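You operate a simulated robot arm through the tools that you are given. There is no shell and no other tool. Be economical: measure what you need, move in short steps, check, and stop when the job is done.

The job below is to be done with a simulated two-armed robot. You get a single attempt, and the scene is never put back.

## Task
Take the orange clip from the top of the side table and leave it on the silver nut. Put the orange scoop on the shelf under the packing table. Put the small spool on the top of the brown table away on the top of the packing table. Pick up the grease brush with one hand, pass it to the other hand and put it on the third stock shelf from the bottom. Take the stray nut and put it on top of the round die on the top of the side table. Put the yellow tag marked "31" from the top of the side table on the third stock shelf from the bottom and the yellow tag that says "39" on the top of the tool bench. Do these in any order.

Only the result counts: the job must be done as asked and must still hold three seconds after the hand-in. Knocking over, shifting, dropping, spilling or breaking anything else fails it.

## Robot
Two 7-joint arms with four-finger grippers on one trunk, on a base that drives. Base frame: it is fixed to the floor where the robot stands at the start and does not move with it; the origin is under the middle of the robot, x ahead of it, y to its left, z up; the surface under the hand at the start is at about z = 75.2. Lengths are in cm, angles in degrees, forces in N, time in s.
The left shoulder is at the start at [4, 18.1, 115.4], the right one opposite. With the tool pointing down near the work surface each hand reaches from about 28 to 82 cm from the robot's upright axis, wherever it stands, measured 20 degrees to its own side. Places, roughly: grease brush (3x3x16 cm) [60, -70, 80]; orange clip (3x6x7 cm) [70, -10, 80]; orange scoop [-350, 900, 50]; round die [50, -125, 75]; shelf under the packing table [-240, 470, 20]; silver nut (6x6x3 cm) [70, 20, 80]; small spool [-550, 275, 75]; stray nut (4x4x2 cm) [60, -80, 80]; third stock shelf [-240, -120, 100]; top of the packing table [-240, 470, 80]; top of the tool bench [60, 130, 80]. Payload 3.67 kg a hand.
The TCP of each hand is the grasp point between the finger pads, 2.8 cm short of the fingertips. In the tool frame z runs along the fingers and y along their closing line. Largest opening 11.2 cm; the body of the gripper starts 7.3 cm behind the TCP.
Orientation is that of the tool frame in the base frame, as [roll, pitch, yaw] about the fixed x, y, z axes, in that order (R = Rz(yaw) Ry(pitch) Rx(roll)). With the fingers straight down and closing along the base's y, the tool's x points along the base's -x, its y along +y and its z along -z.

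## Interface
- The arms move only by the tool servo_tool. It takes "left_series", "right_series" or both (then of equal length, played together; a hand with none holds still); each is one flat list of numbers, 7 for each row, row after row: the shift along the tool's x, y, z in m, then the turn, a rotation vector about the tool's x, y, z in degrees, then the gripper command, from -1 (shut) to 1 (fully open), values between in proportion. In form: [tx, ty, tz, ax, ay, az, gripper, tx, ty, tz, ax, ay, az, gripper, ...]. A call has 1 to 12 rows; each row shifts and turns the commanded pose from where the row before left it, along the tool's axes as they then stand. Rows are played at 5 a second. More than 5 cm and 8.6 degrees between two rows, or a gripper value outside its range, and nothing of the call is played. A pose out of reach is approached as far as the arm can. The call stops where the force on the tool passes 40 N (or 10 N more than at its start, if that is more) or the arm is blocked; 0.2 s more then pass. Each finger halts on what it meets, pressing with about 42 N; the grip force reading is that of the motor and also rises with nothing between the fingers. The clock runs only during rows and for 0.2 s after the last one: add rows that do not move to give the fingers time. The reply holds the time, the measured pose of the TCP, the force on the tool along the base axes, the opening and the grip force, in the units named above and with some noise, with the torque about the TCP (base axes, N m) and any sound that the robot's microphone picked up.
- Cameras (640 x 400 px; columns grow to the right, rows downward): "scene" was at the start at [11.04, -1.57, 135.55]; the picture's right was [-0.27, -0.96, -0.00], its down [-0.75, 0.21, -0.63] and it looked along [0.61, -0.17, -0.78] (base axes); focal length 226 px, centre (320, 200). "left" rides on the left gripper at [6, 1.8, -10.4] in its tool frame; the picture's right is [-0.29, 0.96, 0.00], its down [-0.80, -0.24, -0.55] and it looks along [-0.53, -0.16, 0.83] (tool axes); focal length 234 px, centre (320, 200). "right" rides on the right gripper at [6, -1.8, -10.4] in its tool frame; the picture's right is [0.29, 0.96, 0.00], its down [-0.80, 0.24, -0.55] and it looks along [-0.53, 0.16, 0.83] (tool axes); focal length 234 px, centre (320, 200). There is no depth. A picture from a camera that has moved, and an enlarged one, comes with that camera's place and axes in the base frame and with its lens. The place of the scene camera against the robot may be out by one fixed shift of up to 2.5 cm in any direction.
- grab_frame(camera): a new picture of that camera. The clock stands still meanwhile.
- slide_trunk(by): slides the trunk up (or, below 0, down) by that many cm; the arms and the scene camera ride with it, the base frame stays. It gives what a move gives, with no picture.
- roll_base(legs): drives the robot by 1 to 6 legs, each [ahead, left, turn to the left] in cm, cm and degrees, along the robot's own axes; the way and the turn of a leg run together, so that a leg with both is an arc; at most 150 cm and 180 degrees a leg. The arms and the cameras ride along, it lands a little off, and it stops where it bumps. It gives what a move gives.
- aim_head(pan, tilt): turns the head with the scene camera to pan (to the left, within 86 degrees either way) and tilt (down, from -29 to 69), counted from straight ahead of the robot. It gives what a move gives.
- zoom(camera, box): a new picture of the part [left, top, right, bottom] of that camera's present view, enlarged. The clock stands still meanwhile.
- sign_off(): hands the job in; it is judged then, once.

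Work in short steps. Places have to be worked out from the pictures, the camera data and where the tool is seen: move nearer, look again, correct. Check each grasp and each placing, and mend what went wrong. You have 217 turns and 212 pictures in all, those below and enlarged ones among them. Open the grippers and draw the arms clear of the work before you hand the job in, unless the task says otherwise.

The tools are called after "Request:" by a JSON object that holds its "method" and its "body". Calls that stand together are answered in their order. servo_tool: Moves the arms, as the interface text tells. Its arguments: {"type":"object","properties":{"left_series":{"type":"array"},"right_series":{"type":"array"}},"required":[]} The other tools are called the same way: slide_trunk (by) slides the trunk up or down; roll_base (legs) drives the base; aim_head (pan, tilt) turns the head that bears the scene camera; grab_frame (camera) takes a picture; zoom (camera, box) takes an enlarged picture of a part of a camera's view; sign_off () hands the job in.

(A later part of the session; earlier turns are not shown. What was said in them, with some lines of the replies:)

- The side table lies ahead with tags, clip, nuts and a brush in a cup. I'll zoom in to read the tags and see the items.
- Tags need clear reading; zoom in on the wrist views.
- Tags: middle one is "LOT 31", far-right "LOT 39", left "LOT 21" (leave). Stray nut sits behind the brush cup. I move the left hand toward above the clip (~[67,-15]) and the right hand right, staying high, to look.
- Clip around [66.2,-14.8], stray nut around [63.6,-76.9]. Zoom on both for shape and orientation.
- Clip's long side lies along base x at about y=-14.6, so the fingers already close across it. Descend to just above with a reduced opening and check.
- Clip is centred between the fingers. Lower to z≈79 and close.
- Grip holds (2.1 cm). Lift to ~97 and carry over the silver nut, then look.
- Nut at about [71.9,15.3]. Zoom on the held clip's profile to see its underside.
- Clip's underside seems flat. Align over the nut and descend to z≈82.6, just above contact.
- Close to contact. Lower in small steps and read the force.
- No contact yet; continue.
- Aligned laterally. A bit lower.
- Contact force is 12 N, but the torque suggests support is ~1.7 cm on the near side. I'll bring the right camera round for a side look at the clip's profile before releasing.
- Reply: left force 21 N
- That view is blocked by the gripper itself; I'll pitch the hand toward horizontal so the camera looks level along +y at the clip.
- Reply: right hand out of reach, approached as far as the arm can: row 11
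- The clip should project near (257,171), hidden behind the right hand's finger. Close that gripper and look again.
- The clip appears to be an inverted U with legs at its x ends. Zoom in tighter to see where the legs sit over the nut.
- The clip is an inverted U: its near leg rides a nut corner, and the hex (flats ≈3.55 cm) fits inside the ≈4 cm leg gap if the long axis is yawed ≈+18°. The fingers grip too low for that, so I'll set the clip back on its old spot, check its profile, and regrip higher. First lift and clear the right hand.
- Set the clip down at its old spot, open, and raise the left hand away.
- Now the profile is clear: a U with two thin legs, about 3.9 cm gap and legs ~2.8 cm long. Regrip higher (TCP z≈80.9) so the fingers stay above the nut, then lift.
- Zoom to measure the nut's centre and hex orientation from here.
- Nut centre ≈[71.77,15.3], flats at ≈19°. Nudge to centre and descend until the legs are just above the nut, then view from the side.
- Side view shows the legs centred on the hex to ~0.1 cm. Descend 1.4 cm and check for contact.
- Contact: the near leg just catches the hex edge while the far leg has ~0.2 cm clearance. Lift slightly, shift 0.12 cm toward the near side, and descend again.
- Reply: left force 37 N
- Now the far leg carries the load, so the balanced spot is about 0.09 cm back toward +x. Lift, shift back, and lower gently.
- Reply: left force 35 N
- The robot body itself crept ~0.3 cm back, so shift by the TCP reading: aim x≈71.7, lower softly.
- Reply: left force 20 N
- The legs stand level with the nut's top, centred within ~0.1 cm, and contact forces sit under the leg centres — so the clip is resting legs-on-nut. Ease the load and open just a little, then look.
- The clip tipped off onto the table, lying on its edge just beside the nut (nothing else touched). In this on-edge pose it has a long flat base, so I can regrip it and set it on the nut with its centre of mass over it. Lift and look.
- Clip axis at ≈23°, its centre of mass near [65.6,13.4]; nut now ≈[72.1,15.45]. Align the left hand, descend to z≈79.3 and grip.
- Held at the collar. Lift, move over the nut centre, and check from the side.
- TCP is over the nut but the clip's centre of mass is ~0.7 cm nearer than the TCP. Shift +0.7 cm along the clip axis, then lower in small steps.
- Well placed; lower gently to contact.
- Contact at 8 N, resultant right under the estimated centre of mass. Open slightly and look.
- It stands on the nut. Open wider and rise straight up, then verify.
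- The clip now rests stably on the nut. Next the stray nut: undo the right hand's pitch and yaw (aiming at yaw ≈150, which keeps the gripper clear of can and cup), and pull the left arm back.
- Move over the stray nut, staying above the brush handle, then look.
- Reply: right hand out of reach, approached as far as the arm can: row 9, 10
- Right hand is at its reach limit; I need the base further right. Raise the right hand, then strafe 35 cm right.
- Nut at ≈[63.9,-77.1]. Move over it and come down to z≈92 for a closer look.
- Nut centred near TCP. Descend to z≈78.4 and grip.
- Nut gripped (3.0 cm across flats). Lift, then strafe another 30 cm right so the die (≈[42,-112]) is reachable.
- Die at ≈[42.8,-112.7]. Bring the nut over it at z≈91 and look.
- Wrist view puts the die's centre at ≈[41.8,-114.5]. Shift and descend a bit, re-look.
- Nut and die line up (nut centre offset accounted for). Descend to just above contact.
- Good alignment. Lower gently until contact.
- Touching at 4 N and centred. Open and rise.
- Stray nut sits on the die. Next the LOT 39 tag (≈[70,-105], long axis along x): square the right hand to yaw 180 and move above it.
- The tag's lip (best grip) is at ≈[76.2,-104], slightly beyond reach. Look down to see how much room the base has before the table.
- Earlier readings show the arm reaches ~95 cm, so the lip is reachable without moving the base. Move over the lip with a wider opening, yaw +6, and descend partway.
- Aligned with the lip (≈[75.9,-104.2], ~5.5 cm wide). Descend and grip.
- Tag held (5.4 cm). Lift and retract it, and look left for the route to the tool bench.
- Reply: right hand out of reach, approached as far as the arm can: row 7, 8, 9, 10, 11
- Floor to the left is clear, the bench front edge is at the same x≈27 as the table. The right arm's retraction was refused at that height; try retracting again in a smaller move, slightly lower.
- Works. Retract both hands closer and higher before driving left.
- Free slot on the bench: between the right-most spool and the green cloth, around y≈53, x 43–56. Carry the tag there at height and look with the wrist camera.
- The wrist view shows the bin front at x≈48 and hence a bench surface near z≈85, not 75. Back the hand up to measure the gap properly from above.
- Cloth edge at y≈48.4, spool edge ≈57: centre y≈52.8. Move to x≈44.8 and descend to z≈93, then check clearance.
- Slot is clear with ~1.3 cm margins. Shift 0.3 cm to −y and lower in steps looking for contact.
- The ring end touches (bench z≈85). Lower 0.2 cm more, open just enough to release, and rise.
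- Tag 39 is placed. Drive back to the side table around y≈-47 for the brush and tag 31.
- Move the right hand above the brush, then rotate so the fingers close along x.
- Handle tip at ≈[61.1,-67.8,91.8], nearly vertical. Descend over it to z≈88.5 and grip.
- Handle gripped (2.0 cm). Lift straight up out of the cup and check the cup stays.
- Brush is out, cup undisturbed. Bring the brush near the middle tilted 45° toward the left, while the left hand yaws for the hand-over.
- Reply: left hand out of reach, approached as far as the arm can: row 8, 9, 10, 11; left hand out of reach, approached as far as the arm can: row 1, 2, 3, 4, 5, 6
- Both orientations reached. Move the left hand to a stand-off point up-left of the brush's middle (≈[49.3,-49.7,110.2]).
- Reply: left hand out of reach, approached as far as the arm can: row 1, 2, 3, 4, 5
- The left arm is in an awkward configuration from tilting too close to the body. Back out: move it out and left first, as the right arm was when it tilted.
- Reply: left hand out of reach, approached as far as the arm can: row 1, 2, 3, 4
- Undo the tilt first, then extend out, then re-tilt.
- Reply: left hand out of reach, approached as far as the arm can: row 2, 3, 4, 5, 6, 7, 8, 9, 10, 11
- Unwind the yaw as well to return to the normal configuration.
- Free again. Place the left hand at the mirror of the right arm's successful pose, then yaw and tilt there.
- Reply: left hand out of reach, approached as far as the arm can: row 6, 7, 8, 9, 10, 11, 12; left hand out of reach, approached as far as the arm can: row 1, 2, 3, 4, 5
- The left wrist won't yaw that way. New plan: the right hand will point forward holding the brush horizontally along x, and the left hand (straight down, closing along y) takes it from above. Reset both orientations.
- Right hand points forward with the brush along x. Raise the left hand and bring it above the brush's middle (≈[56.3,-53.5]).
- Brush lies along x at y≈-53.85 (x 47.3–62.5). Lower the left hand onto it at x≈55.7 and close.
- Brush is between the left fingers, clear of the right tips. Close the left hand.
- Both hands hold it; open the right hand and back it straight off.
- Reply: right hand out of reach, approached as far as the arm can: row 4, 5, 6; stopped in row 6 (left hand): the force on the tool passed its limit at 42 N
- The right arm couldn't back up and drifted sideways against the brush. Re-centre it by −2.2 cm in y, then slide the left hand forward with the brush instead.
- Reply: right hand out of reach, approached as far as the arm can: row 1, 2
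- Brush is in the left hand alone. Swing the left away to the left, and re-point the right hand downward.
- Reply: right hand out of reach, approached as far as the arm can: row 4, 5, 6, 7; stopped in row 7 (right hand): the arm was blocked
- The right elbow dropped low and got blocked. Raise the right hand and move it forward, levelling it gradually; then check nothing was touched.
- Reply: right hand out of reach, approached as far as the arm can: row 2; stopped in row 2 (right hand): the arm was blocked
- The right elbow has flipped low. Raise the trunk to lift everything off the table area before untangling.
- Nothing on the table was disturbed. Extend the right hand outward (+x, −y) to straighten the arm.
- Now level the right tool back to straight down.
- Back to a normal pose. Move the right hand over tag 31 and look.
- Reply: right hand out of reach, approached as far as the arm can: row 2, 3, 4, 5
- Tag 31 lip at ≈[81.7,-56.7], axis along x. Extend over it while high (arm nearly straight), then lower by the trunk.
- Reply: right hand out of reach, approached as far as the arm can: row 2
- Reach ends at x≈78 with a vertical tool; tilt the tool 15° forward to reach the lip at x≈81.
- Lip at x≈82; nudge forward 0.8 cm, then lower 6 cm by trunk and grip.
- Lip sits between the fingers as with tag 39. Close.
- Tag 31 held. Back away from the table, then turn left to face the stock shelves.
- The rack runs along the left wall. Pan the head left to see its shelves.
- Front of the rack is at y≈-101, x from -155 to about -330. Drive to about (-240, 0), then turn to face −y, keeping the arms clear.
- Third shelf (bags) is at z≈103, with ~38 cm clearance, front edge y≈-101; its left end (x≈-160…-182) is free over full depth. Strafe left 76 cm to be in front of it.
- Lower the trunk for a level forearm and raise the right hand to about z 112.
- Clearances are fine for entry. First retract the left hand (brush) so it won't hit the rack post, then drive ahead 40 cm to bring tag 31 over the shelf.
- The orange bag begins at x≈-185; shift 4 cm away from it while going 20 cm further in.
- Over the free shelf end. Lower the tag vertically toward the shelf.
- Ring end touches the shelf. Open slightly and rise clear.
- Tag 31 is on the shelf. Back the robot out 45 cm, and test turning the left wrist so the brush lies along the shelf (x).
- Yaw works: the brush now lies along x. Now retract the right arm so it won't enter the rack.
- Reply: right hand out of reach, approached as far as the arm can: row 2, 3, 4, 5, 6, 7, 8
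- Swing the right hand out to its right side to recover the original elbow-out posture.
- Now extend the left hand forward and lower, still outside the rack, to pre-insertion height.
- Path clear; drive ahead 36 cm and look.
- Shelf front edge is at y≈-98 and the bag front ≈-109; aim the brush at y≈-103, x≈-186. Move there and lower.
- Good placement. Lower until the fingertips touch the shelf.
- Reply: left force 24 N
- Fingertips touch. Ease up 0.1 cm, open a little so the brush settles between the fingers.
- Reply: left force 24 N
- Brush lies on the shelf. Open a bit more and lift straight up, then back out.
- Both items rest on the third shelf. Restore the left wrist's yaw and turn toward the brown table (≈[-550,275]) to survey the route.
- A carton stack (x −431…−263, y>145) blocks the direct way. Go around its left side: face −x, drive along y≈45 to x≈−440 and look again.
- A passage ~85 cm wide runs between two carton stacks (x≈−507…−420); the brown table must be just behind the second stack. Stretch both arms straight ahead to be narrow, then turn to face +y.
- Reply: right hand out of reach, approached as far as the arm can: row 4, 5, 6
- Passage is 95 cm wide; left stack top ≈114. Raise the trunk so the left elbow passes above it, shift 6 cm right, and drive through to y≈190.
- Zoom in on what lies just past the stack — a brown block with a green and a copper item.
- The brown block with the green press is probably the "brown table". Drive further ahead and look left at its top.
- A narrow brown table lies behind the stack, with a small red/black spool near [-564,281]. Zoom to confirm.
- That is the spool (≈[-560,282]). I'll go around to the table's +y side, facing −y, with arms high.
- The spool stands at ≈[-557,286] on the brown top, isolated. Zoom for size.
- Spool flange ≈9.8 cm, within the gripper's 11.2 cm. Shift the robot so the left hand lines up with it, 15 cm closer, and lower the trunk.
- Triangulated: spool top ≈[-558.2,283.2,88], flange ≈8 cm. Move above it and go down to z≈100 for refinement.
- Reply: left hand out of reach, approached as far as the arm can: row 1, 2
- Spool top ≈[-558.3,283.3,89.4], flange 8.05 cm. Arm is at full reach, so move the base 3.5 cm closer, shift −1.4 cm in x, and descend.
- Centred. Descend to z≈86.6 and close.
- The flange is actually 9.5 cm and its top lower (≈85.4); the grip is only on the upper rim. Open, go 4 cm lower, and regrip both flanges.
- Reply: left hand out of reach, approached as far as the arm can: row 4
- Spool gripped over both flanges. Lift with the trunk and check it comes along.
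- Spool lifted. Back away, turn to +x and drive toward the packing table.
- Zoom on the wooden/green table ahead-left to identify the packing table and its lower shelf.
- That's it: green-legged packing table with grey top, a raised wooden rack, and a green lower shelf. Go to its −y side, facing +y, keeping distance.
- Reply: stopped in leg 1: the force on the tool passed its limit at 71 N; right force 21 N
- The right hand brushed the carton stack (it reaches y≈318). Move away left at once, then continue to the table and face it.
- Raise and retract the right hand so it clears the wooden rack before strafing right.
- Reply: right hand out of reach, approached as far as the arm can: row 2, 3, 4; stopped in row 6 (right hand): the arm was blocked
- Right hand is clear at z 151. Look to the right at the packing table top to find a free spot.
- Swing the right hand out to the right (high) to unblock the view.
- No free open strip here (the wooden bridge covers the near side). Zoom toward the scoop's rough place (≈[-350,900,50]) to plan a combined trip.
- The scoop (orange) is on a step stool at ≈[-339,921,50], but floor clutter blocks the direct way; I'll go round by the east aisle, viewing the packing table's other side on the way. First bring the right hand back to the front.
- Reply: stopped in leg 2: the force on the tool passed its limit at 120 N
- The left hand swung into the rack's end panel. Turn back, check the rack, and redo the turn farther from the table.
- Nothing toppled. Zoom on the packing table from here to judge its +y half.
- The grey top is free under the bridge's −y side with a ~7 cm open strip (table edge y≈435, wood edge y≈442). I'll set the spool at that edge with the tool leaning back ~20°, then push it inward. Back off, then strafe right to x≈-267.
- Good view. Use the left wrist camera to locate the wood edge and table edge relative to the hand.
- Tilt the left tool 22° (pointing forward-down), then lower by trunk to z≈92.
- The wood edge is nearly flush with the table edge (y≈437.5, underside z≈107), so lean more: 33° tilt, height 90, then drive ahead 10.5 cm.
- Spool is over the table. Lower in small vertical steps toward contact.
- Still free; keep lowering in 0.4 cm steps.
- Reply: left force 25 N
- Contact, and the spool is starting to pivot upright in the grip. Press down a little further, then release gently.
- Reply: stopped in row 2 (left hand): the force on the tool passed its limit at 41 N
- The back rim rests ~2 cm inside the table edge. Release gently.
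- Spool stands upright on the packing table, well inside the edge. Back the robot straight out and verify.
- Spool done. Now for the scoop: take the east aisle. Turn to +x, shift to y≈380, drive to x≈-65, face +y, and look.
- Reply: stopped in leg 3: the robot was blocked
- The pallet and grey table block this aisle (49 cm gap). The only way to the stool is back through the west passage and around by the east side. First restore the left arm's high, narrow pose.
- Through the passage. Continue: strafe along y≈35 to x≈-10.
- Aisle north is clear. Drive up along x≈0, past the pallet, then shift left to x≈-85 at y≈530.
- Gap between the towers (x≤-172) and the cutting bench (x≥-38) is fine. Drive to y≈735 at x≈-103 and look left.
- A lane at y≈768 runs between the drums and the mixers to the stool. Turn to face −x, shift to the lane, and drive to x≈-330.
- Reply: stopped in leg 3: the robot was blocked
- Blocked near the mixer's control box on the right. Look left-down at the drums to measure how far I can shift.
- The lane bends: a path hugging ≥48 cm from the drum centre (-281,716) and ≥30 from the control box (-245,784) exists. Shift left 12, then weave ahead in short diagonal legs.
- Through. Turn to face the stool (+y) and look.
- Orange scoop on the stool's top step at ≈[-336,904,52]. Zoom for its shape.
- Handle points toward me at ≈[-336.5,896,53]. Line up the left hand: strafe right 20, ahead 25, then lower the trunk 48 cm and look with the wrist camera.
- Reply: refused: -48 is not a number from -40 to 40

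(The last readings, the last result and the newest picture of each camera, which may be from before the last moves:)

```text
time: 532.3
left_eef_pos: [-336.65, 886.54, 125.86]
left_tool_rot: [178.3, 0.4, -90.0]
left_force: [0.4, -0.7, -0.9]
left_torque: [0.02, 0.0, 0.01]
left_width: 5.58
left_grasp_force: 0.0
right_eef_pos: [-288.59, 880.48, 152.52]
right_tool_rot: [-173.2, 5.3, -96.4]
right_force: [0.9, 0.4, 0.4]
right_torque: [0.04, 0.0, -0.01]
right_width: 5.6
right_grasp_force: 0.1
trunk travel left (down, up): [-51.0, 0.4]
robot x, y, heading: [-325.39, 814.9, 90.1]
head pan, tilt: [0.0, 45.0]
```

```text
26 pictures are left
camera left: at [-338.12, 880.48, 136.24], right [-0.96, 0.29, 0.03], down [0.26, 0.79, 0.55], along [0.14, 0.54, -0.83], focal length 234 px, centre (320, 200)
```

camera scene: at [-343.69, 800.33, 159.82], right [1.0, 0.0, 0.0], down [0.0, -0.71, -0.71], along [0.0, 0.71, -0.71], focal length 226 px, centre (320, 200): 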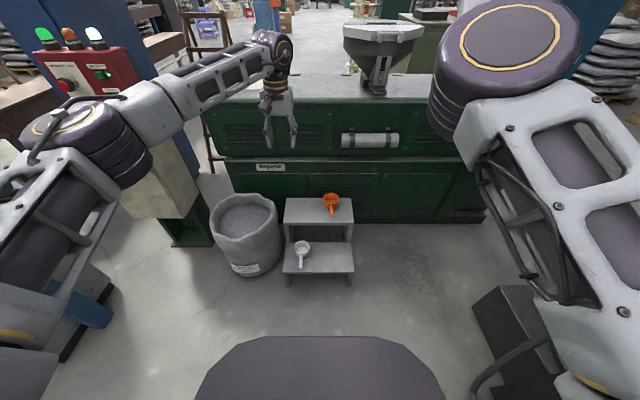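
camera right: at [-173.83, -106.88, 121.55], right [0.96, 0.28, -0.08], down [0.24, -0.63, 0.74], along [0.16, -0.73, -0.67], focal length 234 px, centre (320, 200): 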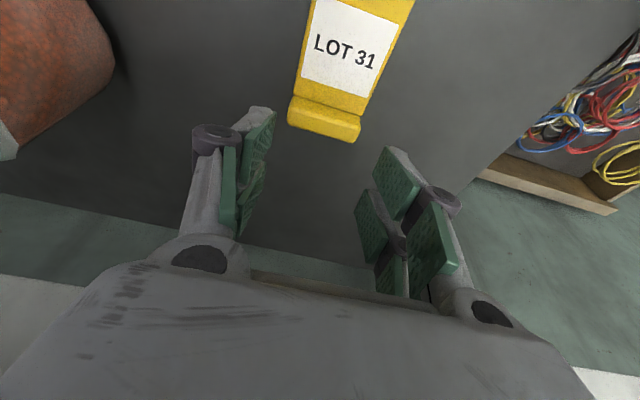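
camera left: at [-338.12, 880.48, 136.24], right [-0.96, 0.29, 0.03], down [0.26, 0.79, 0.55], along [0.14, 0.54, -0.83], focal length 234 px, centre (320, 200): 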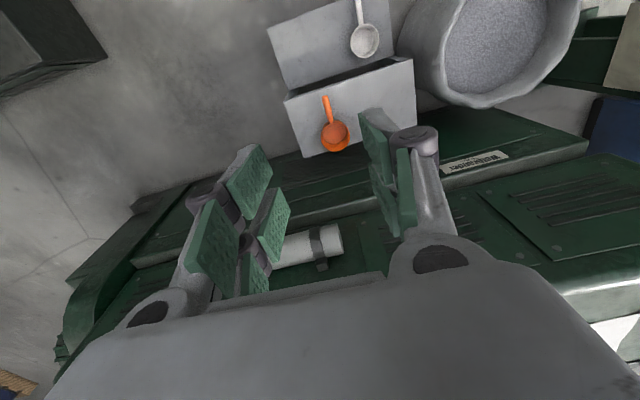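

Handle at ≈[-337.8,898.5]. Lower 40 cm by trunk, move the base 11 cm ahead and 1 cm left, and look closely.

Request:
{"method": "slide_trunk", "body": {"by": -40}}

Request:
{"method": "roll_base", "body": {"legs": [[11.5, 1, 0]]}}

Request:
{"method": "grab_frame", "body": {"camera": "left"}}

```text
time: 536.1
left_eef_pos: [-336.7, 886.63, 85.66]
left_tool_rot: [178.4, 0.4, -89.9]
left_force: [0.1, -0.4, 0.1]
left_torque: [0.0, -0.01, 0.01]
left_width: 5.57
left_grasp_force: 0.0
right_eef_pos: [-288.61, 880.8, 112.29]
right_tool_rot: [-173.2, 5.1, -96.4]
right_force: [0.1, 0.3, 0.7]
right_torque: [0.04, -0.01, 0.0]
right_width: 5.58
right_grasp_force: 0.0
trunk travel left (down, up): [-11.0, 40.4]
robot x, y, heading: [-325.34, 814.35, 89.7]
head pan, tilt: [0.0, 45.0]
```

```text
time: 537.4
left_eef_pos: [-337.7, 898.4, 85.6]
left_tool_rot: [178.4, 0.3, -90.0]
left_force: [0.3, 0.3, -0.2]
left_torque: [-0.02, 0.0, -0.03]
left_width: 5.6
left_grasp_force: 0.1
right_eef_pos: [-289.58, 892.61, 112.25]
right_tool_rot: [-173.2, 5.0, -96.4]
right_force: [0.0, -0.1, -0.4]
right_torque: [-0.05, -0.03, -0.03]
right_width: 5.58
right_grasp_force: 0.0
trunk travel left (down, up): [-11.0, 40.4]
robot x, y, heading: [-326.51, 826.21, 90.0]
head pan, tilt: [0.0, 45.0]
```

```text
25 pictures are left
camera left: at [-339.12, 892.44, 96.01], right [-0.96, 0.29, 0.03], down [0.26, 0.79, 0.55], along [0.14, 0.53, -0.83], focal length 234 px, centre (320, 200)
```

left: 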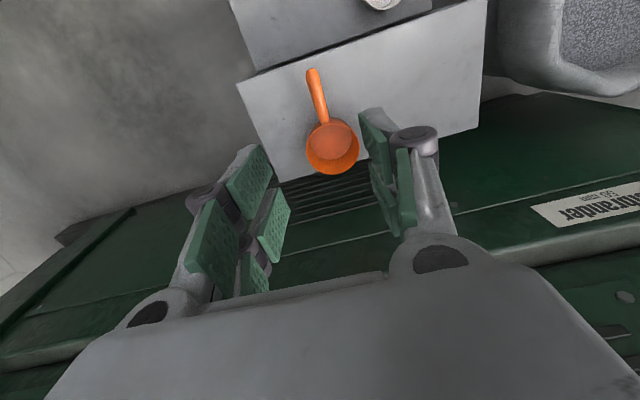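

Aligned on the handle. Lower to z≈61 and check.

Request:
{"method": "slide_trunk", "body": {"by": -10.9}}

Request:
{"method": "servo_tool", "body": {"left_series": [0, 0, 0.04, 0, 0, 0, 0, 0, 0, 0.04, 0, 0, 0, 0, 0, 0, 0.04, 0, 0, 0, 0, 0, 0, 0.02, 0, 0, 0, 0]}}

Request:
{"method": "grab_frame", "body": {"camera": "left"}}

```text
time: 538.8
left_eef_pos: [-337.7, 898.34, 74.97]
left_tool_rot: [178.5, 0.4, -90.0]
left_force: [-0.2, 0.7, 0.1]
left_torque: [0.0, -0.04, -0.02]
left_width: 5.62
left_grasp_force: 0.0
right_eef_pos: [-289.57, 892.39, 101.5]
right_tool_rot: [-173.2, 5.1, -96.4]
right_force: [0.3, -0.6, 0.9]
right_torque: [0.04, -0.03, 0.0]
right_width: 5.61
right_grasp_force: 0.1
trunk travel left (down, up): [-0.1, 51.3]
robot x, y, heading: [-325.96, 825.96, 89.8]
head pan, tilt: [0.0, 45.0]
```

```text
time: 539.8
left_eef_pos: [-338.13, 898.41, 60.95]
left_tool_rot: [178.3, 0.4, -90.0]
left_force: [-0.8, -0.1, 0.3]
left_torque: [0.01, 0.03, -0.03]
left_width: 5.59
left_grasp_force: 0.1
right_eef_pos: [-289.54, 892.43, 101.5]
right_tool_rot: [-173.2, 5.0, -96.4]
right_force: [0.5, -0.3, -0.5]
right_torque: [0.02, 0.02, -0.01]
right_width: 5.6
right_grasp_force: 0.0
trunk travel left (down, up): [-0.1, 51.3]
robot x, y, heading: [-326.42, 826.0, 89.7]
head pan, tilt: [0.0, 45.0]
```

```text
24 pictures are left
camera left: at [-339.48, 892.4, 71.39], right [-0.96, 0.29, 0.03], down [0.26, 0.79, 0.55], along [0.14, 0.54, -0.83], focal length 234 px, centre (320, 200)
```

left: 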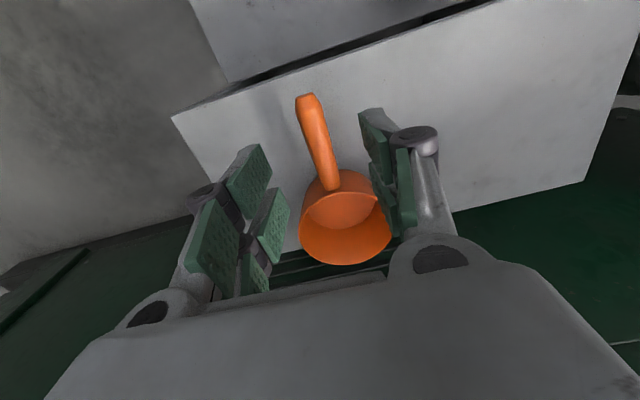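

Handle ≈7.7 cm below, between the fingers. Descend and grip.

Request:
{"method": "servo_tool", "body": {"left_series": [0, 0.002, 0.03, 0, 0, 0, 0, 0, 0, 0.03, 0, 0, 0, 0, 0, 0, 0.016, 0, 0, 0, 0, 0, 0, 0, 0, 0, 0, 0, 0, 0, 0, 0, 0, 0, -1, 0, 0, 0, 0, 0, 0, -1, 0, 0, 0, 0, 0, 0, -1]}}

Request:
{"method": "grab_frame", "body": {"camera": "left"}}

```text
time: 541.4
left_eef_pos: [-338.5, 898.44, 53.15]
left_tool_rot: [178.3, 0.3, -90.1]
left_force: [-0.2, -0.6, 1.1]
left_torque: [0.0, 0.0, -0.01]
left_width: 0.59
left_grasp_force: 35.9
right_eef_pos: [-289.4, 892.36, 101.64]
right_tool_rot: [-173.2, 5.1, -96.4]
right_force: [0.4, -0.8, -0.3]
right_torque: [-0.02, 0.03, 0.02]
right_width: 5.61
right_grasp_force: 0.1
trunk travel left (down, up): [-0.1, 51.3]
robot x, y, heading: [-326.24, 826.24, 89.9]
head pan, tilt: [0.0, 45.0]
```

```text
23 pictures are left
camera left: at [-339.88, 892.54, 63.59], right [-0.96, 0.29, 0.03], down [0.26, 0.79, 0.55], along [0.14, 0.54, -0.83], focal length 234 px, centre (320, 200)
```

left: 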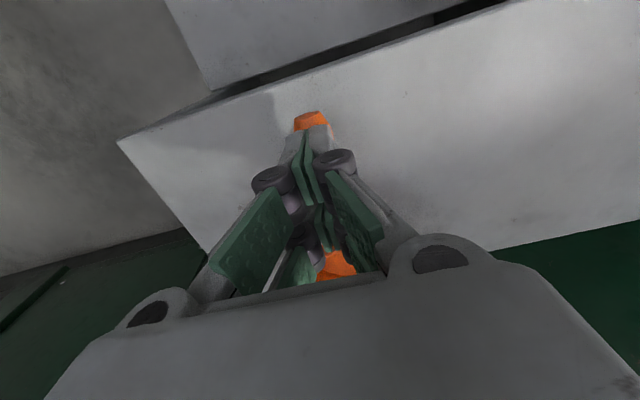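

The fingers closed just above the handle. Open, go 2.3 cm lower, close again.

Request:
{"method": "servo_tool", "body": {"left_series": [0, 0, 0, 0, 0, 0, 0, 0, 0, 0, 0, 0, 0, 0, 0, 0, 0.01, 0, 0, 0, 0, 0, 0, 0.008, 0, 0, 0, 0, 0, 0, 0.005, 0, 0, 0, 0, 0, 0, 0, 0, 0, 0, 0, 0, 0, 0, 0, 0, 0, -1, 0, 0, 0, 0, 0, 0, -1, 0, 0, 0, 0, 0, 0, -1]}}

Request:
{"method": "grab_frame", "body": {"camera": "left"}}

```text
time: 543.4
left_eef_pos: [-338.55, 898.54, 51.13]
left_tool_rot: [178.4, 0.3, -90.0]
left_force: [-0.8, 0.1, -0.4]
left_torque: [-0.04, -0.02, -0.06]
left_width: 2.06
left_grasp_force: 42.0
right_eef_pos: [-289.54, 892.48, 101.58]
right_tool_rot: [-173.3, 5.0, -96.4]
right_force: [-0.4, 0.1, 0.2]
right_torque: [0.0, -0.01, -0.01]
right_width: 5.62
right_grasp_force: 0.1
trunk travel left (down, up): [-0.1, 51.3]
robot x, y, heading: [-326.29, 826.35, 89.7]
head pan, tilt: [0.0, 45.0]
```

```text
22 pictures are left
camera left: at [-339.99, 892.45, 61.39], right [-0.96, 0.29, 0.03], down [0.26, 0.79, 0.55], along [0.14, 0.54, -0.83], focal length 234 px, centre (320, 200)
```

left: 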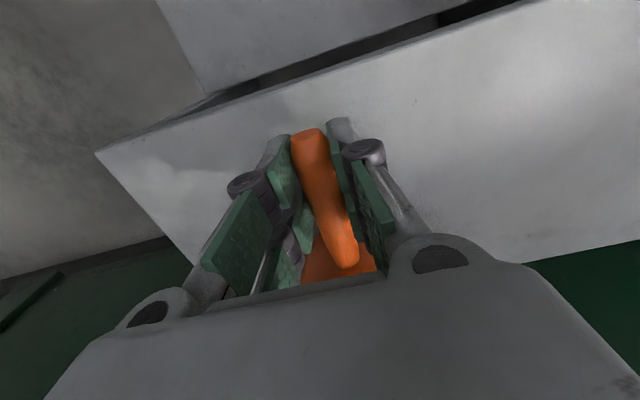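

Handle gripped (2.1 cm). Lift the scoop clear and raise the trunk fully.

Request:
{"method": "servo_tool", "body": {"left_series": [0, 0, -0.03, 0, 0, 0, -1, 0, 0, -0.045, 0, 0, 0, -1, 0, 0, -0.045, 0, 0, 0, -1, 0, 0, -0.045, 0, 0, 0, -1, 0, 0, -0.045, 0, 0, 0, -1, 0, 0, -0.03, 0, 0, 0, -1]}}

Request:
{"method": "slide_trunk", "body": {"by": 40}}

Request:
{"method": "slide_trunk", "body": {"by": 11}}

Request:
{"method": "grab_frame", "body": {"camera": "left"}}

```text
time: 544.8
left_eef_pos: [-337.93, 898.36, 75.0]
left_tool_rot: [178.4, 0.3, -90.0]
left_force: [0.4, 0.5, -1.5]
left_torque: [-0.08, 0.01, 0.03]
left_width: 2.05
left_grasp_force: 42.3
right_eef_pos: [-289.49, 892.38, 101.58]
right_tool_rot: [-173.3, 4.9, -96.3]
right_force: [-0.2, -0.1, -0.6]
right_torque: [0.02, 0.01, 0.02]
right_width: 5.61
right_grasp_force: 0.0
trunk travel left (down, up): [-0.1, 51.3]
robot x, y, heading: [-326.11, 825.89, 89.7]
head pan, tilt: [0.0, 45.0]
```

```text
time: 548.6
left_eef_pos: [-337.88, 898.39, 114.86]
left_tool_rot: [178.4, 0.3, -90.0]
left_force: [0.9, 0.3, -1.4]
left_torque: [-0.12, -0.03, 0.02]
left_width: 2.05
left_grasp_force: 42.0
right_eef_pos: [-289.49, 892.53, 141.44]
right_tool_rot: [-173.2, 5.0, -96.4]
right_force: [0.6, 0.4, -0.2]
right_torque: [0.02, 0.01, 0.04]
right_width: 5.59
right_grasp_force: 0.0
trunk travel left (down, up): [-40.1, 11.3]
robot x, y, heading: [-325.96, 825.8, 89.9]
head pan, tilt: [0.0, 45.0]
```

```text
time: 550.0
left_eef_pos: [-337.92, 898.4, 125.86]
left_tool_rot: [178.4, 0.3, -90.0]
left_force: [0.2, -1.0, -1.5]
left_torque: [-0.1, -0.01, 0.01]
left_width: 2.04
left_grasp_force: 41.8
right_eef_pos: [-289.56, 892.35, 152.47]
right_tool_rot: [-173.1, 5.0, -96.4]
right_force: [0.1, 0.7, -0.2]
right_torque: [0.0, -0.02, 0.0]
right_width: 5.59
right_grasp_force: 0.2
trunk travel left (down, up): [-51.1, 0.3]
robot x, y, heading: [-326.17, 826.05, 90.1]
head pan, tilt: [0.0, 45.0]
```

```text
21 pictures are left
camera left: at [-339.36, 892.42, 136.32], right [-0.96, 0.29, 0.03], down [0.26, 0.79, 0.55], along [0.14, 0.53, -0.83], focal length 234 px, centre (320, 200)
```

left: 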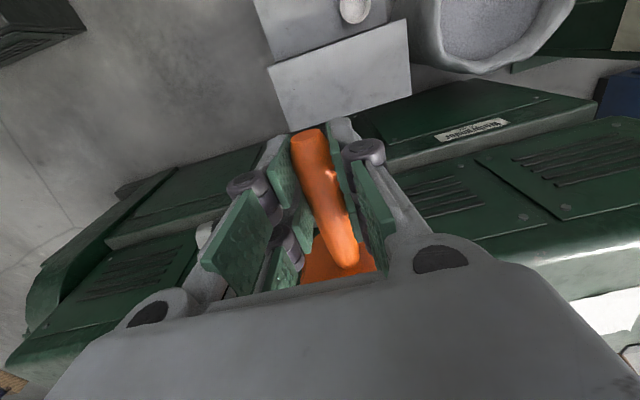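

Scoop held. Retrace: back to (-345,790), face −x, and weave backward through the lane.

Request:
{"method": "roll_base", "body": {"legs": [[-36, 19, 0], [0, 0, 90], [-30, 12, 0], [-34, 11, 0], [-34, 13, 0], [-28, 1, 0]]}}

```text
time: 563.9
left_eef_pos: [-294.18, 739.4, 125.86]
left_tool_rot: [178.3, 0.2, -1.5]
left_force: [0.4, 0.5, -1.1]
left_torque: [-0.01, -0.08, -0.01]
left_width: 2.06
left_grasp_force: 41.6
right_eef_pos: [-287.1, 787.67, 152.25]
right_tool_rot: [-173.3, 4.9, -7.8]
right_force: [-0.6, -0.2, -0.3]
right_torque: [0.02, -0.05, 0.0]
right_width: 5.58
right_grasp_force: 0.0
trunk travel left (down, up): [-51.1, 0.3]
robot x, y, heading: [-221.61, 749.23, 178.2]
head pan, tilt: [0.0, 45.0]
```

Continue back: out of the lane, face +y, reverse south to y≈525, and strafe right to the east aisle.

Request:
{"method": "roll_base", "body": {"legs": [[-120, 0, 0], [0, 17, 0], [0, 0, -88], [-100, 0, 0], [-104, 0, 0], [0, -108, 0]]}}

```text
time: 590.6
left_eef_pos: [-5.94, 599.95, 125.9]
left_tool_rot: [178.4, 0.3, -88.4]
left_force: [0.0, -0.3, -0.8]
left_torque: [-0.11, 0.01, -0.03]
left_width: 2.06
left_grasp_force: 41.7
right_eef_pos: [42.48, 595.27, 152.27]
right_tool_rot: [-173.2, 5.0, -94.7]
right_force: [0.4, -0.4, -0.1]
right_torque: [-0.02, 0.0, 0.02]
right_width: 5.59
right_grasp_force: 0.0
trunk travel left (down, up): [-51.1, 0.3]
robot x, y, heading: [7.72, 528.07, 91.4]
head pan, tilt: [0.0, 45.0]
```

Reverse south along the east aisle, past the bench, and begin strafing west.

Request:
{"method": "roll_base", "body": {"legs": [[-130, 0, -1.4], [-145, 0, 0], [0, 16, 0], [-110, 0, 0], [-113, 0, 0], [0, 150, 0]]}}

```text
time: 623.7
left_eef_pos: [-161.33, 94.63, 125.82]
left_tool_rot: [178.3, 0.3, -88.9]
left_force: [0.0, 0.3, -1.6]
left_torque: [-0.09, 0.0, 0.01]
left_width: 2.06
left_grasp_force: 41.7
right_eef_pos: [-112.74, 89.78, 152.33]
right_tool_rot: [-173.2, 5.0, -95.3]
right_force: [-0.6, -0.3, -0.3]
right_torque: [-0.03, 0.0, -0.02]
right_width: 5.61
right_grasp_force: 0.0
trunk travel left (down, up): [-51.1, 0.3]
robot x, y, heading: [-148.91, 22.37, 90.6]
head pan, tilt: [0.0, 45.0]
```

Strafe west to the passage entrance (x≈-457).

Request:
{"method": "roll_base", "body": {"legs": [[0, 150, -0.6], [0, 150, 0], [0, 8, 0]]}}

```text
time: 639.2
left_eef_pos: [-464.34, 92.61, 125.95]
left_tool_rot: [178.0, 0.3, -90.1]
left_force: [0.8, 1.0, -1.0]
left_torque: [-0.13, 0.09, -0.01]
left_width: 2.05
left_grasp_force: 41.8
right_eef_pos: [-415.77, 86.85, 152.17]
right_tool_rot: [-173.5, 5.0, -96.5]
right_force: [0.7, -0.3, 0.0]
right_torque: [0.02, 0.07, -0.02]
right_width: 5.6
right_grasp_force: 0.1
trunk travel left (down, up): [-51.1, 0.3]
robot x, y, heading: [-453.75, 20.44, 89.7]
head pan, tilt: [0.0, 45.0]
```

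Shift 9 cm left for clearance, go through the passage, then strafe right to the packing table front.

Request:
{"method": "roll_base", "body": {"legs": [[0, 9, 0.3], [112, 0, 0], [112, 0, 0], [111, 0, 0], [0, -100, 0], [0, -95, 0]]}}

Request:
{"method": "aim_head", "body": {"pan": 0, "tilt": 55}}

Request:
{"method": "grab_frame", "body": {"camera": "scene"}}

```text
time: 663.5
left_eef_pos: [-338.89, 424.35, 125.85]
left_tool_rot: [178.5, 0.4, -94.7]
left_force: [-1.2, 0.5, -1.4]
left_torque: [-0.1, -0.07, 0.02]
left_width: 2.06
left_grasp_force: 41.5
right_eef_pos: [-291.16, 414.1, 152.79]
right_tool_rot: [-172.8, 5.1, -101.2]
right_force: [0.2, -0.1, -0.6]
right_torque: [0.0, -0.07, -0.03]
right_width: 5.6
right_grasp_force: 0.1
trunk travel left (down, up): [-51.1, 0.3]
robot x, y, heading: [-332.74, 351.23, 84.9]
head pan, tilt: [0.0, 45.0]
stopped in leg 6: the robot was blocked; the commanded pose is now the measured one
```

```text
time: 664.2
left_eef_pos: [-337.96, 424.45, 125.81]
left_tool_rot: [178.3, 0.3, -94.7]
left_force: [-0.2, 0.2, -1.7]
left_torque: [-0.13, 0.03, 0.03]
left_width: 2.02
left_grasp_force: 42.2
right_eef_pos: [-290.22, 414.13, 152.38]
right_tool_rot: [-173.0, 5.1, -101.4]
right_force: [0.2, 0.8, -0.6]
right_torque: [0.0, 0.01, 0.0]
right_width: 5.6
right_grasp_force: 0.0
trunk travel left (down, up): [-51.1, 0.3]
robot x, y, heading: [-332.59, 351.26, 84.6]
head pan, tilt: [0.0, 55.0]
```

```text
20 pictures are left
camera scene: at [-329.9, 361.04, 158.56], right [1.0, -0.09, 0.0], down [-0.08, -0.82, -0.57], along [0.05, 0.57, -0.82], focal length 226 px, centre (320, 200)
```

scene: 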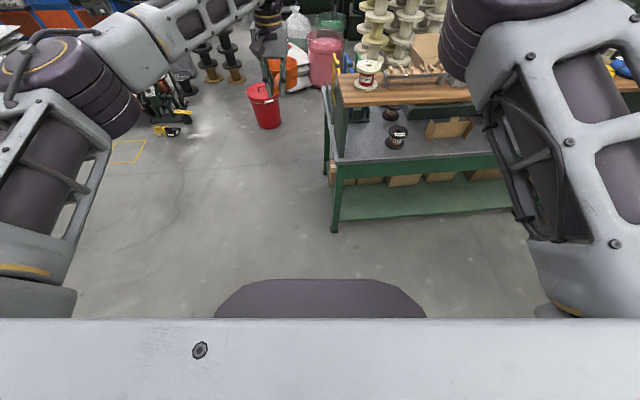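

Rear brushed the carton stack. Raise the left hand (scoop) well above the rack items, move ahead 8 cm and straighten, then strafe to x≈-262.

Request:
{"method": "servo_tool", "body": {"left_series": [0.01, 0, -0.04, 0, 0, 0, -1, 0.01, 0, -0.04, 0, 0, 0, -1, 0.01, 0, -0.04, 0, 0, 0, -1, 0.01, 0, -0.04, 0, 0, 0, -1]}}

Request:
{"method": "roll_base", "body": {"legs": [[8, 0, 5.4], [0, -68, 0]]}}

Request:
{"method": "grab_frame", "body": {"camera": "scene"}}

```text
time: 665.2
left_eef_pos: [-337.64, 419.92, 142.11]
left_tool_rot: [178.3, 0.4, -94.9]
left_force: [0.2, -0.1, -2.4]
left_torque: [-0.09, 0.03, 0.01]
left_width: 2.05
left_grasp_force: 42.4
right_eef_pos: [-290.15, 413.84, 152.56]
right_tool_rot: [-173.1, 5.1, -101.3]
right_force: [0.2, 0.1, -0.2]
right_torque: [0.04, -0.02, 0.01]
right_width: 5.59
right_grasp_force: 0.0
trunk travel left (down, up): [-51.1, 0.3]
robot x, y, heading: [-332.41, 351.0, 84.5]
head pan, tilt: [0.0, 55.0]
```

```text
time: 669.7
left_eef_pos: [-277.73, 427.38, 141.87]
left_tool_rot: [178.4, 0.3, -88.4]
left_force: [-0.2, 0.1, -1.3]
left_torque: [-0.1, -0.04, 0.0]
left_width: 2.02
left_grasp_force: 41.8
right_eef_pos: [-229.78, 426.6, 152.44]
right_tool_rot: [-173.0, 5.0, -95.1]
right_force: [-1.1, 0.6, -0.3]
right_torque: [0.0, -0.02, 0.01]
right_width: 5.59
right_grasp_force: 0.0
trunk travel left (down, up): [-51.1, 0.3]
robot x, y, heading: [-264.83, 359.69, 91.1]
head pan, tilt: [0.0, 55.0]
```

```text
19 pictures are left
camera scene: at [-263.36, 369.15, 158.57], right [1.0, 0.02, 0.0], down [0.01, -0.82, -0.57], along [-0.01, 0.57, -0.82], focal length 226 px, centre (320, 200)
```

scene: 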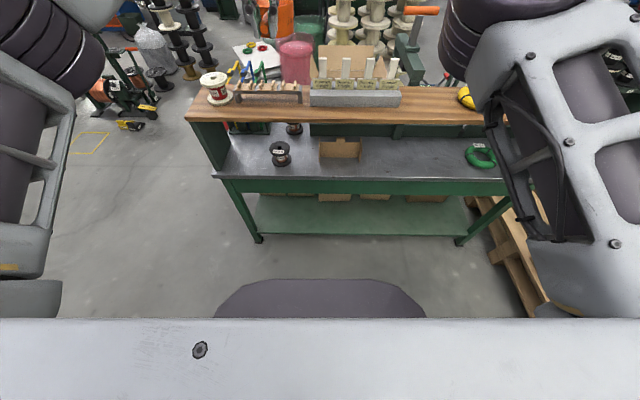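

The lower shelf (z≈18) is free in front of the boxes (y 437–465). Swing the right arm aside and retract the left before lowering.

Request:
{"method": "servo_tool", "body": {"right_series": [0.005, -0.04, 0, 0, 0, 0, 0, 0.005, -0.04, 0, 0, 0, 0, 0, 0.02, -0.04, 0, 0, 0, 0, 0, 0.03, -0.035, 0, 0, 0, 0, 0, 0.035, -0.03, 0, 0, 0, 0, 0, 0.04, -0.02, 0, 0, 0, 0, 0, 0.04, -0.02, 0, 0, 0, 0, 0, 0.04, -0.02, 0, 0, 0, 0, 0], "left_series": [0.04, 0, 0, 0, 0, 0, -1, 0.04, 0, 0, 0, 0, 0, -1, 0.04, 0, 0, 0, 0, 0, -1, 0.03, 0, 0, 0, 0, 0, -1, 0, 0, 0, 0, 0, 0, -1, 0, 0, 0, 0, 0, 0, -1, 0, 0, 0, 0, 0, 0, -1, 0, 0, 0, 0, 0, 0, -1]}}

Request:
{"method": "grab_frame", "body": {"camera": "scene"}}

```text
time: 671.5
left_eef_pos: [-277.11, 412.29, 141.49]
left_tool_rot: [178.3, 0.3, -88.5]
left_force: [-0.9, -0.7, -1.8]
left_torque: [-0.06, 0.03, -0.01]
left_width: 2.03
left_grasp_force: 42.1
right_eef_pos: [-207.1, 402.3, 153.52]
right_tool_rot: [-173.2, 5.2, -94.9]
right_force: [0.2, 0.2, -0.9]
right_torque: [0.05, -0.01, 0.01]
right_width: 5.57
right_grasp_force: 0.1
trunk travel left (down, up): [-51.1, 0.3]
robot x, y, heading: [-265.08, 359.23, 90.8]
head pan, tilt: [0.0, 55.0]
```

```text
18 pictures are left
camera scene: at [-263.1, 368.98, 158.58], right [1.0, 0.02, 0.0], down [0.01, -0.82, -0.57], along [-0.01, 0.57, -0.82], focal length 226 px, centre (320, 200)
```

scene: 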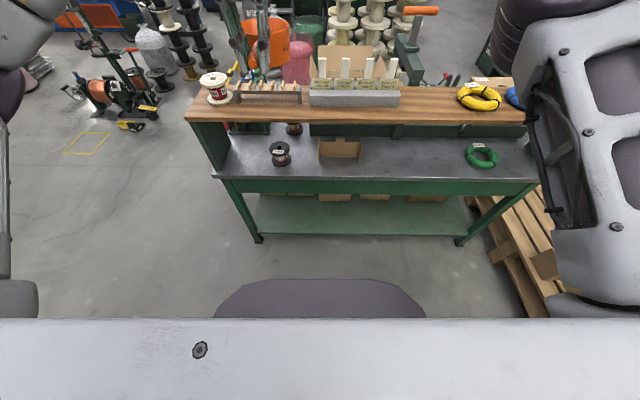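

Clear. Lower the trunk fully, then bring the left hand down in front of the table.

Request:
{"method": "slide_trunk", "body": {"by": -40}}

Request:
{"method": "slide_trunk", "body": {"by": -11}}

Request:
{"method": "servo_tool", "body": {"left_series": [0, 0, 0.045, 0, 0, 0, -1, 0, 0, 0.045, 0, 0, 0, -1, 0, 0, 0.045, 0, 0, 0, -1, 0, 0, 0.045, 0, 0, 0, -1, 0, 0, 0.045, 0, 0, 0, -1, 0, 0, 0.045, 0, 0, 0, -1, 0, 0, 0.045, 0, 0, 0, -1, 0, 0, 0.045, 0, 0, 0, -1]}}

Request:
{"method": "grab_frame", "body": {"camera": "scene"}}

```text
time: 675.3
left_eef_pos: [-277.31, 412.52, 101.49]
left_tool_rot: [178.3, 0.3, -88.4]
left_force: [-0.2, 0.4, -1.7]
left_torque: [-0.09, -0.03, 0.01]
left_width: 2.05
left_grasp_force: 42.8
right_eef_pos: [-207.27, 402.49, 113.58]
right_tool_rot: [-173.1, 5.0, -95.0]
right_force: [0.5, -0.3, -1.4]
right_torque: [0.01, 0.0, 0.0]
right_width: 5.6
right_grasp_force: 0.0
trunk travel left (down, up): [-11.1, 40.3]
robot x, y, heading: [-264.55, 359.28, 91.0]
head pan, tilt: [0.0, 55.0]
```

```text
time: 676.7
left_eef_pos: [-277.34, 412.47, 90.64]
left_tool_rot: [178.4, 0.4, -88.5]
left_force: [0.8, 0.3, -1.0]
left_torque: [-0.11, 0.01, 0.04]
left_width: 2.05
left_grasp_force: 42.3
right_eef_pos: [-207.24, 402.44, 102.73]
right_tool_rot: [-173.1, 5.1, -94.9]
right_force: [0.7, -0.5, 0.3]
right_torque: [0.02, 0.0, 0.03]
right_width: 5.6
right_grasp_force: 0.1
trunk travel left (down, up): [-0.1, 51.3]
robot x, y, heading: [-264.76, 359.41, 90.8]
head pan, tilt: [0.0, 55.0]
```

```text
time: 678.5
left_eef_pos: [-278.48, 412.49, 54.53]
left_tool_rot: [178.3, 0.4, -88.4]
left_force: [-0.2, 0.4, -0.3]
left_torque: [-0.07, 0.03, 0.03]
left_width: 2.04
left_grasp_force: 42.0
right_eef_pos: [-207.33, 402.6, 102.64]
right_tool_rot: [-173.1, 4.9, -94.9]
right_force: [0.0, 0.7, 0.2]
right_torque: [0.01, 0.01, 0.0]
right_width: 5.63
right_grasp_force: 0.1
trunk travel left (down, up): [-0.1, 51.3]
robot x, y, heading: [-264.85, 359.13, 91.1]
head pan, tilt: [0.0, 55.0]
```

```text
17 pictures are left
camera scene: at [-263.22, 369.16, 107.71], right [1.0, 0.02, 0.0], down [0.01, -0.82, -0.57], along [-0.01, 0.57, -0.82], focal length 226 px, centre (320, 200)
```

scene: 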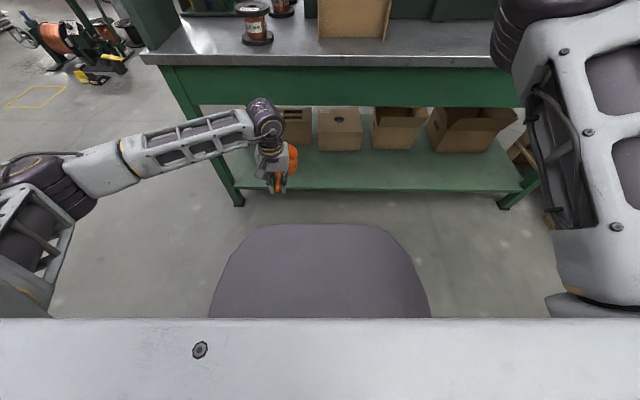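

Shelf front y≈437, boxes at ≥465, apron bottom z≈65. Lower the hand to z≈28, shift right 12 cm away from the table leg, then drive 22 cm in.

Request:
{"method": "servo_tool", "body": {"left_series": [0, 0, 0.045, 0, 0, 0, -1, 0, 0, 0.045, 0, 0, 0, -1, 0, 0, 0.045, 0, 0, 0, -1, 0, 0, 0.045, 0, 0, 0, -1, 0, 0, 0.045, 0, 0, 0, -1, 0, 0, 0.03, 0, 0, 0, -1]}}

Request:
{"method": "roll_base", "body": {"legs": [[0, -12, -1], [16, 0, 0]]}}

Request:
{"method": "grab_frame", "body": {"camera": "scene"}}

```text
time: 679.9
left_eef_pos: [-279.31, 412.7, 28.99]
left_tool_rot: [178.5, 0.3, -88.4]
left_force: [0.1, 0.3, -0.8]
left_torque: [-0.12, -0.02, -0.06]
left_width: 2.03
left_grasp_force: 42.4
right_eef_pos: [-207.05, 402.54, 102.75]
right_tool_rot: [-173.2, 5.1, -95.0]
right_force: [0.2, -0.8, 0.8]
right_torque: [-0.01, 0.04, -0.02]
right_width: 5.63
right_grasp_force: 0.0
trunk travel left (down, up): [-0.1, 51.3]
robot x, y, heading: [-264.53, 359.15, 90.6]
head pan, tilt: [0.0, 55.0]
```

```text
time: 682.2
left_eef_pos: [-265.95, 428.96, 28.98]
left_tool_rot: [178.2, 0.2, -89.6]
left_force: [-0.1, 0.4, -0.7]
left_torque: [-0.08, -0.01, 0.01]
left_width: 2.08
left_grasp_force: 42.0
right_eef_pos: [-194.03, 417.69, 102.57]
right_tool_rot: [-173.0, 5.1, -96.0]
right_force: [0.4, 0.2, 0.0]
right_torque: [-0.06, -0.02, 0.0]
right_width: 5.6
right_grasp_force: 0.0
trunk travel left (down, up): [-0.1, 51.3]
robot x, y, heading: [-252.56, 375.49, 89.9]
head pan, tilt: [0.0, 55.0]
```

```text
16 pictures are left
camera scene: at [-250.8, 385.39, 107.7], right [1.0, 0.0, 0.0], down [0.0, -0.82, -0.57], along [0.0, 0.57, -0.82], focal length 226 px, centre (320, 200)
```

scene: 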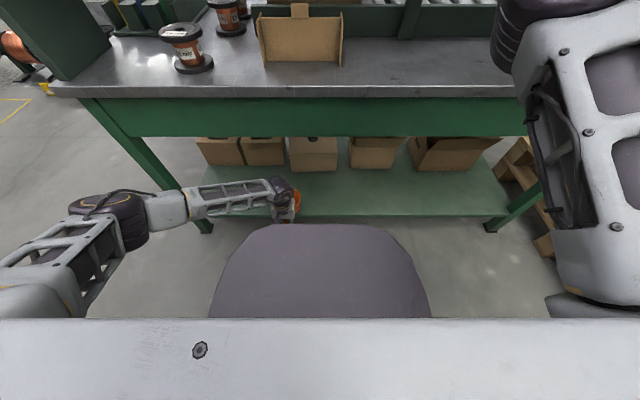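

Shift right another 10 cm so the elbow clears the table leg, advance 9 cm, then extend the left arm 8 cm.

Request:
{"method": "roll_base", "body": {"legs": [[0, -10, 0], [9, 0, 0]]}}

Request:
{"method": "servo_tool", "body": {"left_series": [-0.03, 0, 0, 0, 0, 0, -1, -0.03, 0, 0, 0, 0, 0, -1, -0.02, 0, 0, 0, 0, 0, -1, 0, 0, 0.02, 0, 0, 0, -1, 0, 0, 0, 0, 0, 0, -1]}}

Request:
{"method": "grab_frame", "body": {"camera": "scene"}}

Request:
{"method": "grab_frame", "body": {"camera": "left"}}

```text
time: 684.1
left_eef_pos: [-255.95, 438.11, 28.86]
left_tool_rot: [178.3, 0.1, -89.7]
left_force: [-0.1, 0.2, -1.3]
left_torque: [-0.11, -0.01, -0.02]
left_width: 2.05
left_grasp_force: 42.3
right_eef_pos: [-184.11, 426.81, 102.53]
right_tool_rot: [-173.1, 4.8, -96.0]
right_force: [0.4, 0.8, -0.3]
right_torque: [-0.04, 0.01, -0.03]
right_width: 5.61
right_grasp_force: 0.1
trunk travel left (down, up): [-0.1, 51.3]
robot x, y, heading: [-242.59, 384.67, 89.9]
head pan, tilt: [0.0, 55.0]
```

```text
time: 685.3
left_eef_pos: [-255.92, 445.89, 27.23]
left_tool_rot: [178.3, 0.3, -89.6]
left_force: [-0.6, -0.5, -0.9]
left_torque: [-0.1, 0.0, -0.02]
left_width: 2.04
left_grasp_force: 42.1
right_eef_pos: [-184.03, 426.62, 102.51]
right_tool_rot: [-173.2, 4.9, -96.0]
right_force: [0.0, 0.0, -0.2]
right_torque: [-0.04, 0.03, -0.01]
right_width: 5.6
right_grasp_force: 0.0
trunk travel left (down, up): [-0.1, 51.3]
robot x, y, heading: [-242.19, 384.5, 89.8]
head pan, tilt: [0.0, 55.0]
```

```text
15 pictures are left
camera scene: at [-240.74, 394.34, 107.71], right [1.0, 0.0, 0.0], down [0.0, -0.82, -0.57], along [0.0, 0.57, -0.82], focal length 226 px, centre (320, 200)
```

scene: 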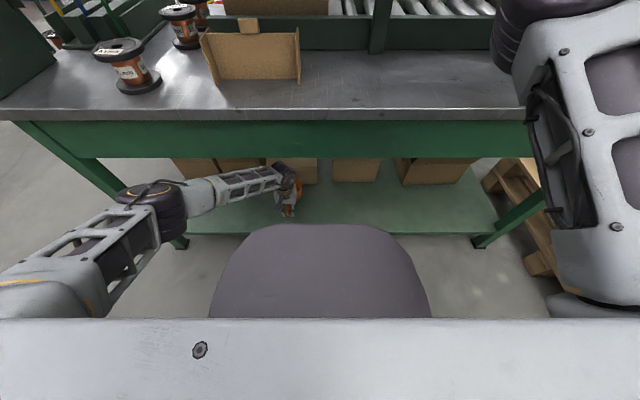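

```text
14 pictures are left
camera left: at [-257.28, 439.93, 37.65], right [-0.96, 0.28, 0.03], down [0.25, 0.8, 0.55], along [0.13, 0.54, -0.83], focal length 234 px, centre (320, 200)
```

left: 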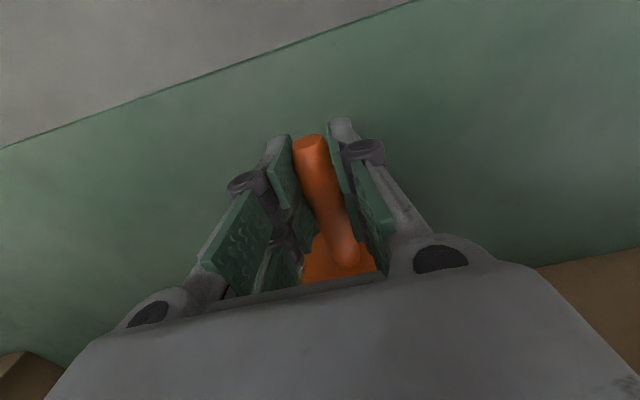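

Over the shelf, clear of the boxes. Lower in small steps to contact.

Request:
{"method": "servo_tool", "body": {"left_series": [0, 0, 0.01, 0, 0, 0, -1, 0, 0, 0.008, 0, 0, 0, -1, 0, 0, 0.005, 0, 0, 0, -1, 0, 0, 0.005, 0, 0, 0, -1, 0, 0, 0, 0, 0, 0, -1]}}

```text
time: 686.5
left_eef_pos: [-256.1, 446.08, 24.45]
left_tool_rot: [178.4, 0.5, -89.6]
left_force: [-0.1, 3.3, 6.7]
left_torque: [1.29, 0.0, -0.02]
left_width: 2.06
left_grasp_force: 41.6
right_eef_pos: [-183.98, 426.53, 102.58]
right_tool_rot: [-173.2, 5.0, -95.9]
right_force: [0.5, 0.0, -0.8]
right_torque: [0.02, 0.03, 0.0]
right_width: 5.6
right_grasp_force: 0.1
trunk travel left (down, up): [-0.1, 51.3]
robot x, y, heading: [-242.44, 384.55, 89.9]
head pan, tilt: [0.0, 55.0]
```

Cup touches the shelf. Ease down slightly, open, and check.

Request:
{"method": "servo_tool", "body": {"left_series": [0, 0, 0.003, 0, 0, 0, -1, 0, 0, 0, 0, 0, 0, -0.4, 0, 0, 0, 0, 0, 0, -0.3, 0, 0, 0, 0, 0, 0, 0, 0, 0, 0, 0, 0, 0, 0, 0, 0, -0.03, 0, 0, 0, 0, 0, 0, -0.045, 0, 0, 0, 0, 0, 0, -0.03, 0, 0, 0, 0]}}

Request:
{"method": "grab_frame", "body": {"camera": "left"}}

```text
time: 688.5
left_eef_pos: [-255.88, 444.01, 32.61]
left_tool_rot: [177.9, -1.4, -90.1]
left_force: [0.5, 0.2, 0.6]
left_torque: [-0.01, 0.01, -0.01]
left_width: 5.59
left_grasp_force: 0.1
right_eef_pos: [-184.02, 426.4, 102.67]
right_tool_rot: [-173.1, 5.1, -96.1]
right_force: [-0.3, -0.8, 0.3]
right_torque: [0.07, -0.02, 0.01]
right_width: 5.6
right_grasp_force: 0.0
trunk travel left (down, up): [-0.1, 51.3]
robot x, y, heading: [-242.52, 384.56, 89.9]
head pan, tilt: [0.0, 55.0]
stopped in row 8 (left hand): the arm was blocked; the commanded pose is now the measured one
```

```text
13 pictures are left
camera left: at [-257.16, 438.37, 43.29], right [-0.96, 0.29, 0.03], down [0.26, 0.81, 0.53], along [0.13, 0.51, -0.85], focal length 234 px, centre (320, 200)
```

left: 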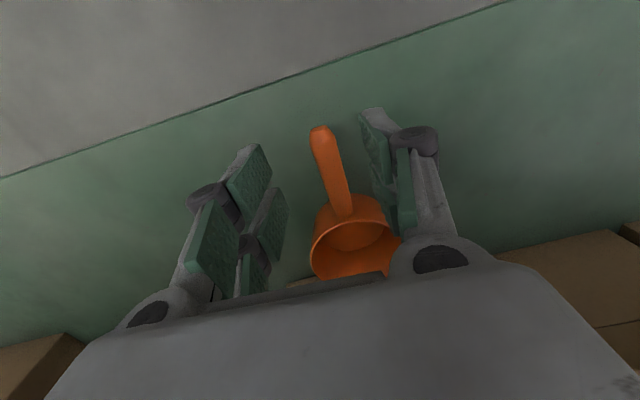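

Scoop rests on the lower shelf. The wrist is just under the apron, so dip 1.5 cm and back the base straight out.

Request:
{"method": "servo_tool", "body": {"left_series": [0, 0, 0.012, 0, 0, 0, 0, 0, 0, 0, 0, 0, 0, 0]}}

Request:
{"method": "roll_base", "body": {"legs": [[-22, 0, 0]]}}

Request:
{"method": "grab_frame", "body": {"camera": "scene"}}

```text
time: 689.1
left_eef_pos: [-255.65, 444.41, 31.77]
left_tool_rot: [177.9, -1.1, -90.1]
left_force: [0.6, 0.1, -1.0]
left_torque: [0.02, 0.01, 0.02]
left_width: 5.61
left_grasp_force: 0.0
right_eef_pos: [-184.07, 426.56, 102.76]
right_tool_rot: [-173.2, 5.0, -96.1]
right_force: [-0.3, -0.1, -0.6]
right_torque: [0.03, -0.01, -0.02]
right_width: 5.62
right_grasp_force: 0.0
trunk travel left (down, up): [-0.1, 51.3]
robot x, y, heading: [-242.18, 384.57, 89.7]
head pan, tilt: [0.0, 55.0]
```

```text
time: 690.8
left_eef_pos: [-255.62, 422.45, 31.83]
left_tool_rot: [177.9, -1.0, -90.4]
left_force: [-1.0, -0.3, 0.8]
left_torque: [-0.01, -0.03, 0.0]
left_width: 5.61
left_grasp_force: 0.1
right_eef_pos: [-183.95, 404.18, 102.55]
right_tool_rot: [-173.1, 5.2, -96.4]
right_force: [-0.2, 0.8, -0.2]
right_torque: [0.02, 0.06, 0.0]
right_width: 5.62
right_grasp_force: 0.0
trunk travel left (down, up): [-0.1, 51.3]
robot x, y, heading: [-242.77, 362.71, 89.5]
head pan, tilt: [0.0, 55.0]
```

```text
12 pictures are left
camera scene: at [-240.78, 372.21, 107.73], right [1.0, -0.01, 0.0], down [-0.01, -0.82, -0.57], along [0.01, 0.57, -0.82], focal length 226 px, centre (320, 200)
```

scene: 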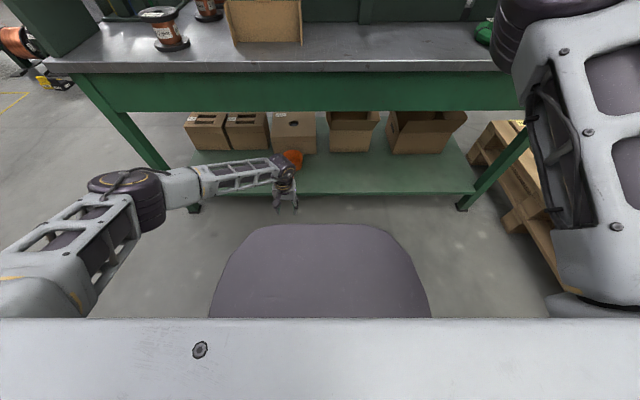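

The scoop is on the lower shelf, and the spool is upright on the table top. Both hands are empty, open and clear of the work, so I'm handing the job in.

Request:
{"method": "sign_off", "body": {}}

```text
The job is handed in.
```

I did all seven placements and handed the job in with both grippers open and the arms clear. I saw each item resting in place when I let go of it, but did not go back to check the earlier ones before handing in.

- **Clip:** it would not stand on its two legs, so it lies on its edge on the silver nut. It fell off once, onto the table beside the nut. That attempt moved the silver nut about 0.3 cm.
- **Contact with other things:** my arms and base touched the carton stack twice and the end panel of the packing table's wooden rack once. The base also stopped against something I took to be the pallet. Nothing looked toppled, but I could not confirm that none of them shifted slightly.
- **Brush hand-over:** right hand to left, and the left hand placed it on the shelf.
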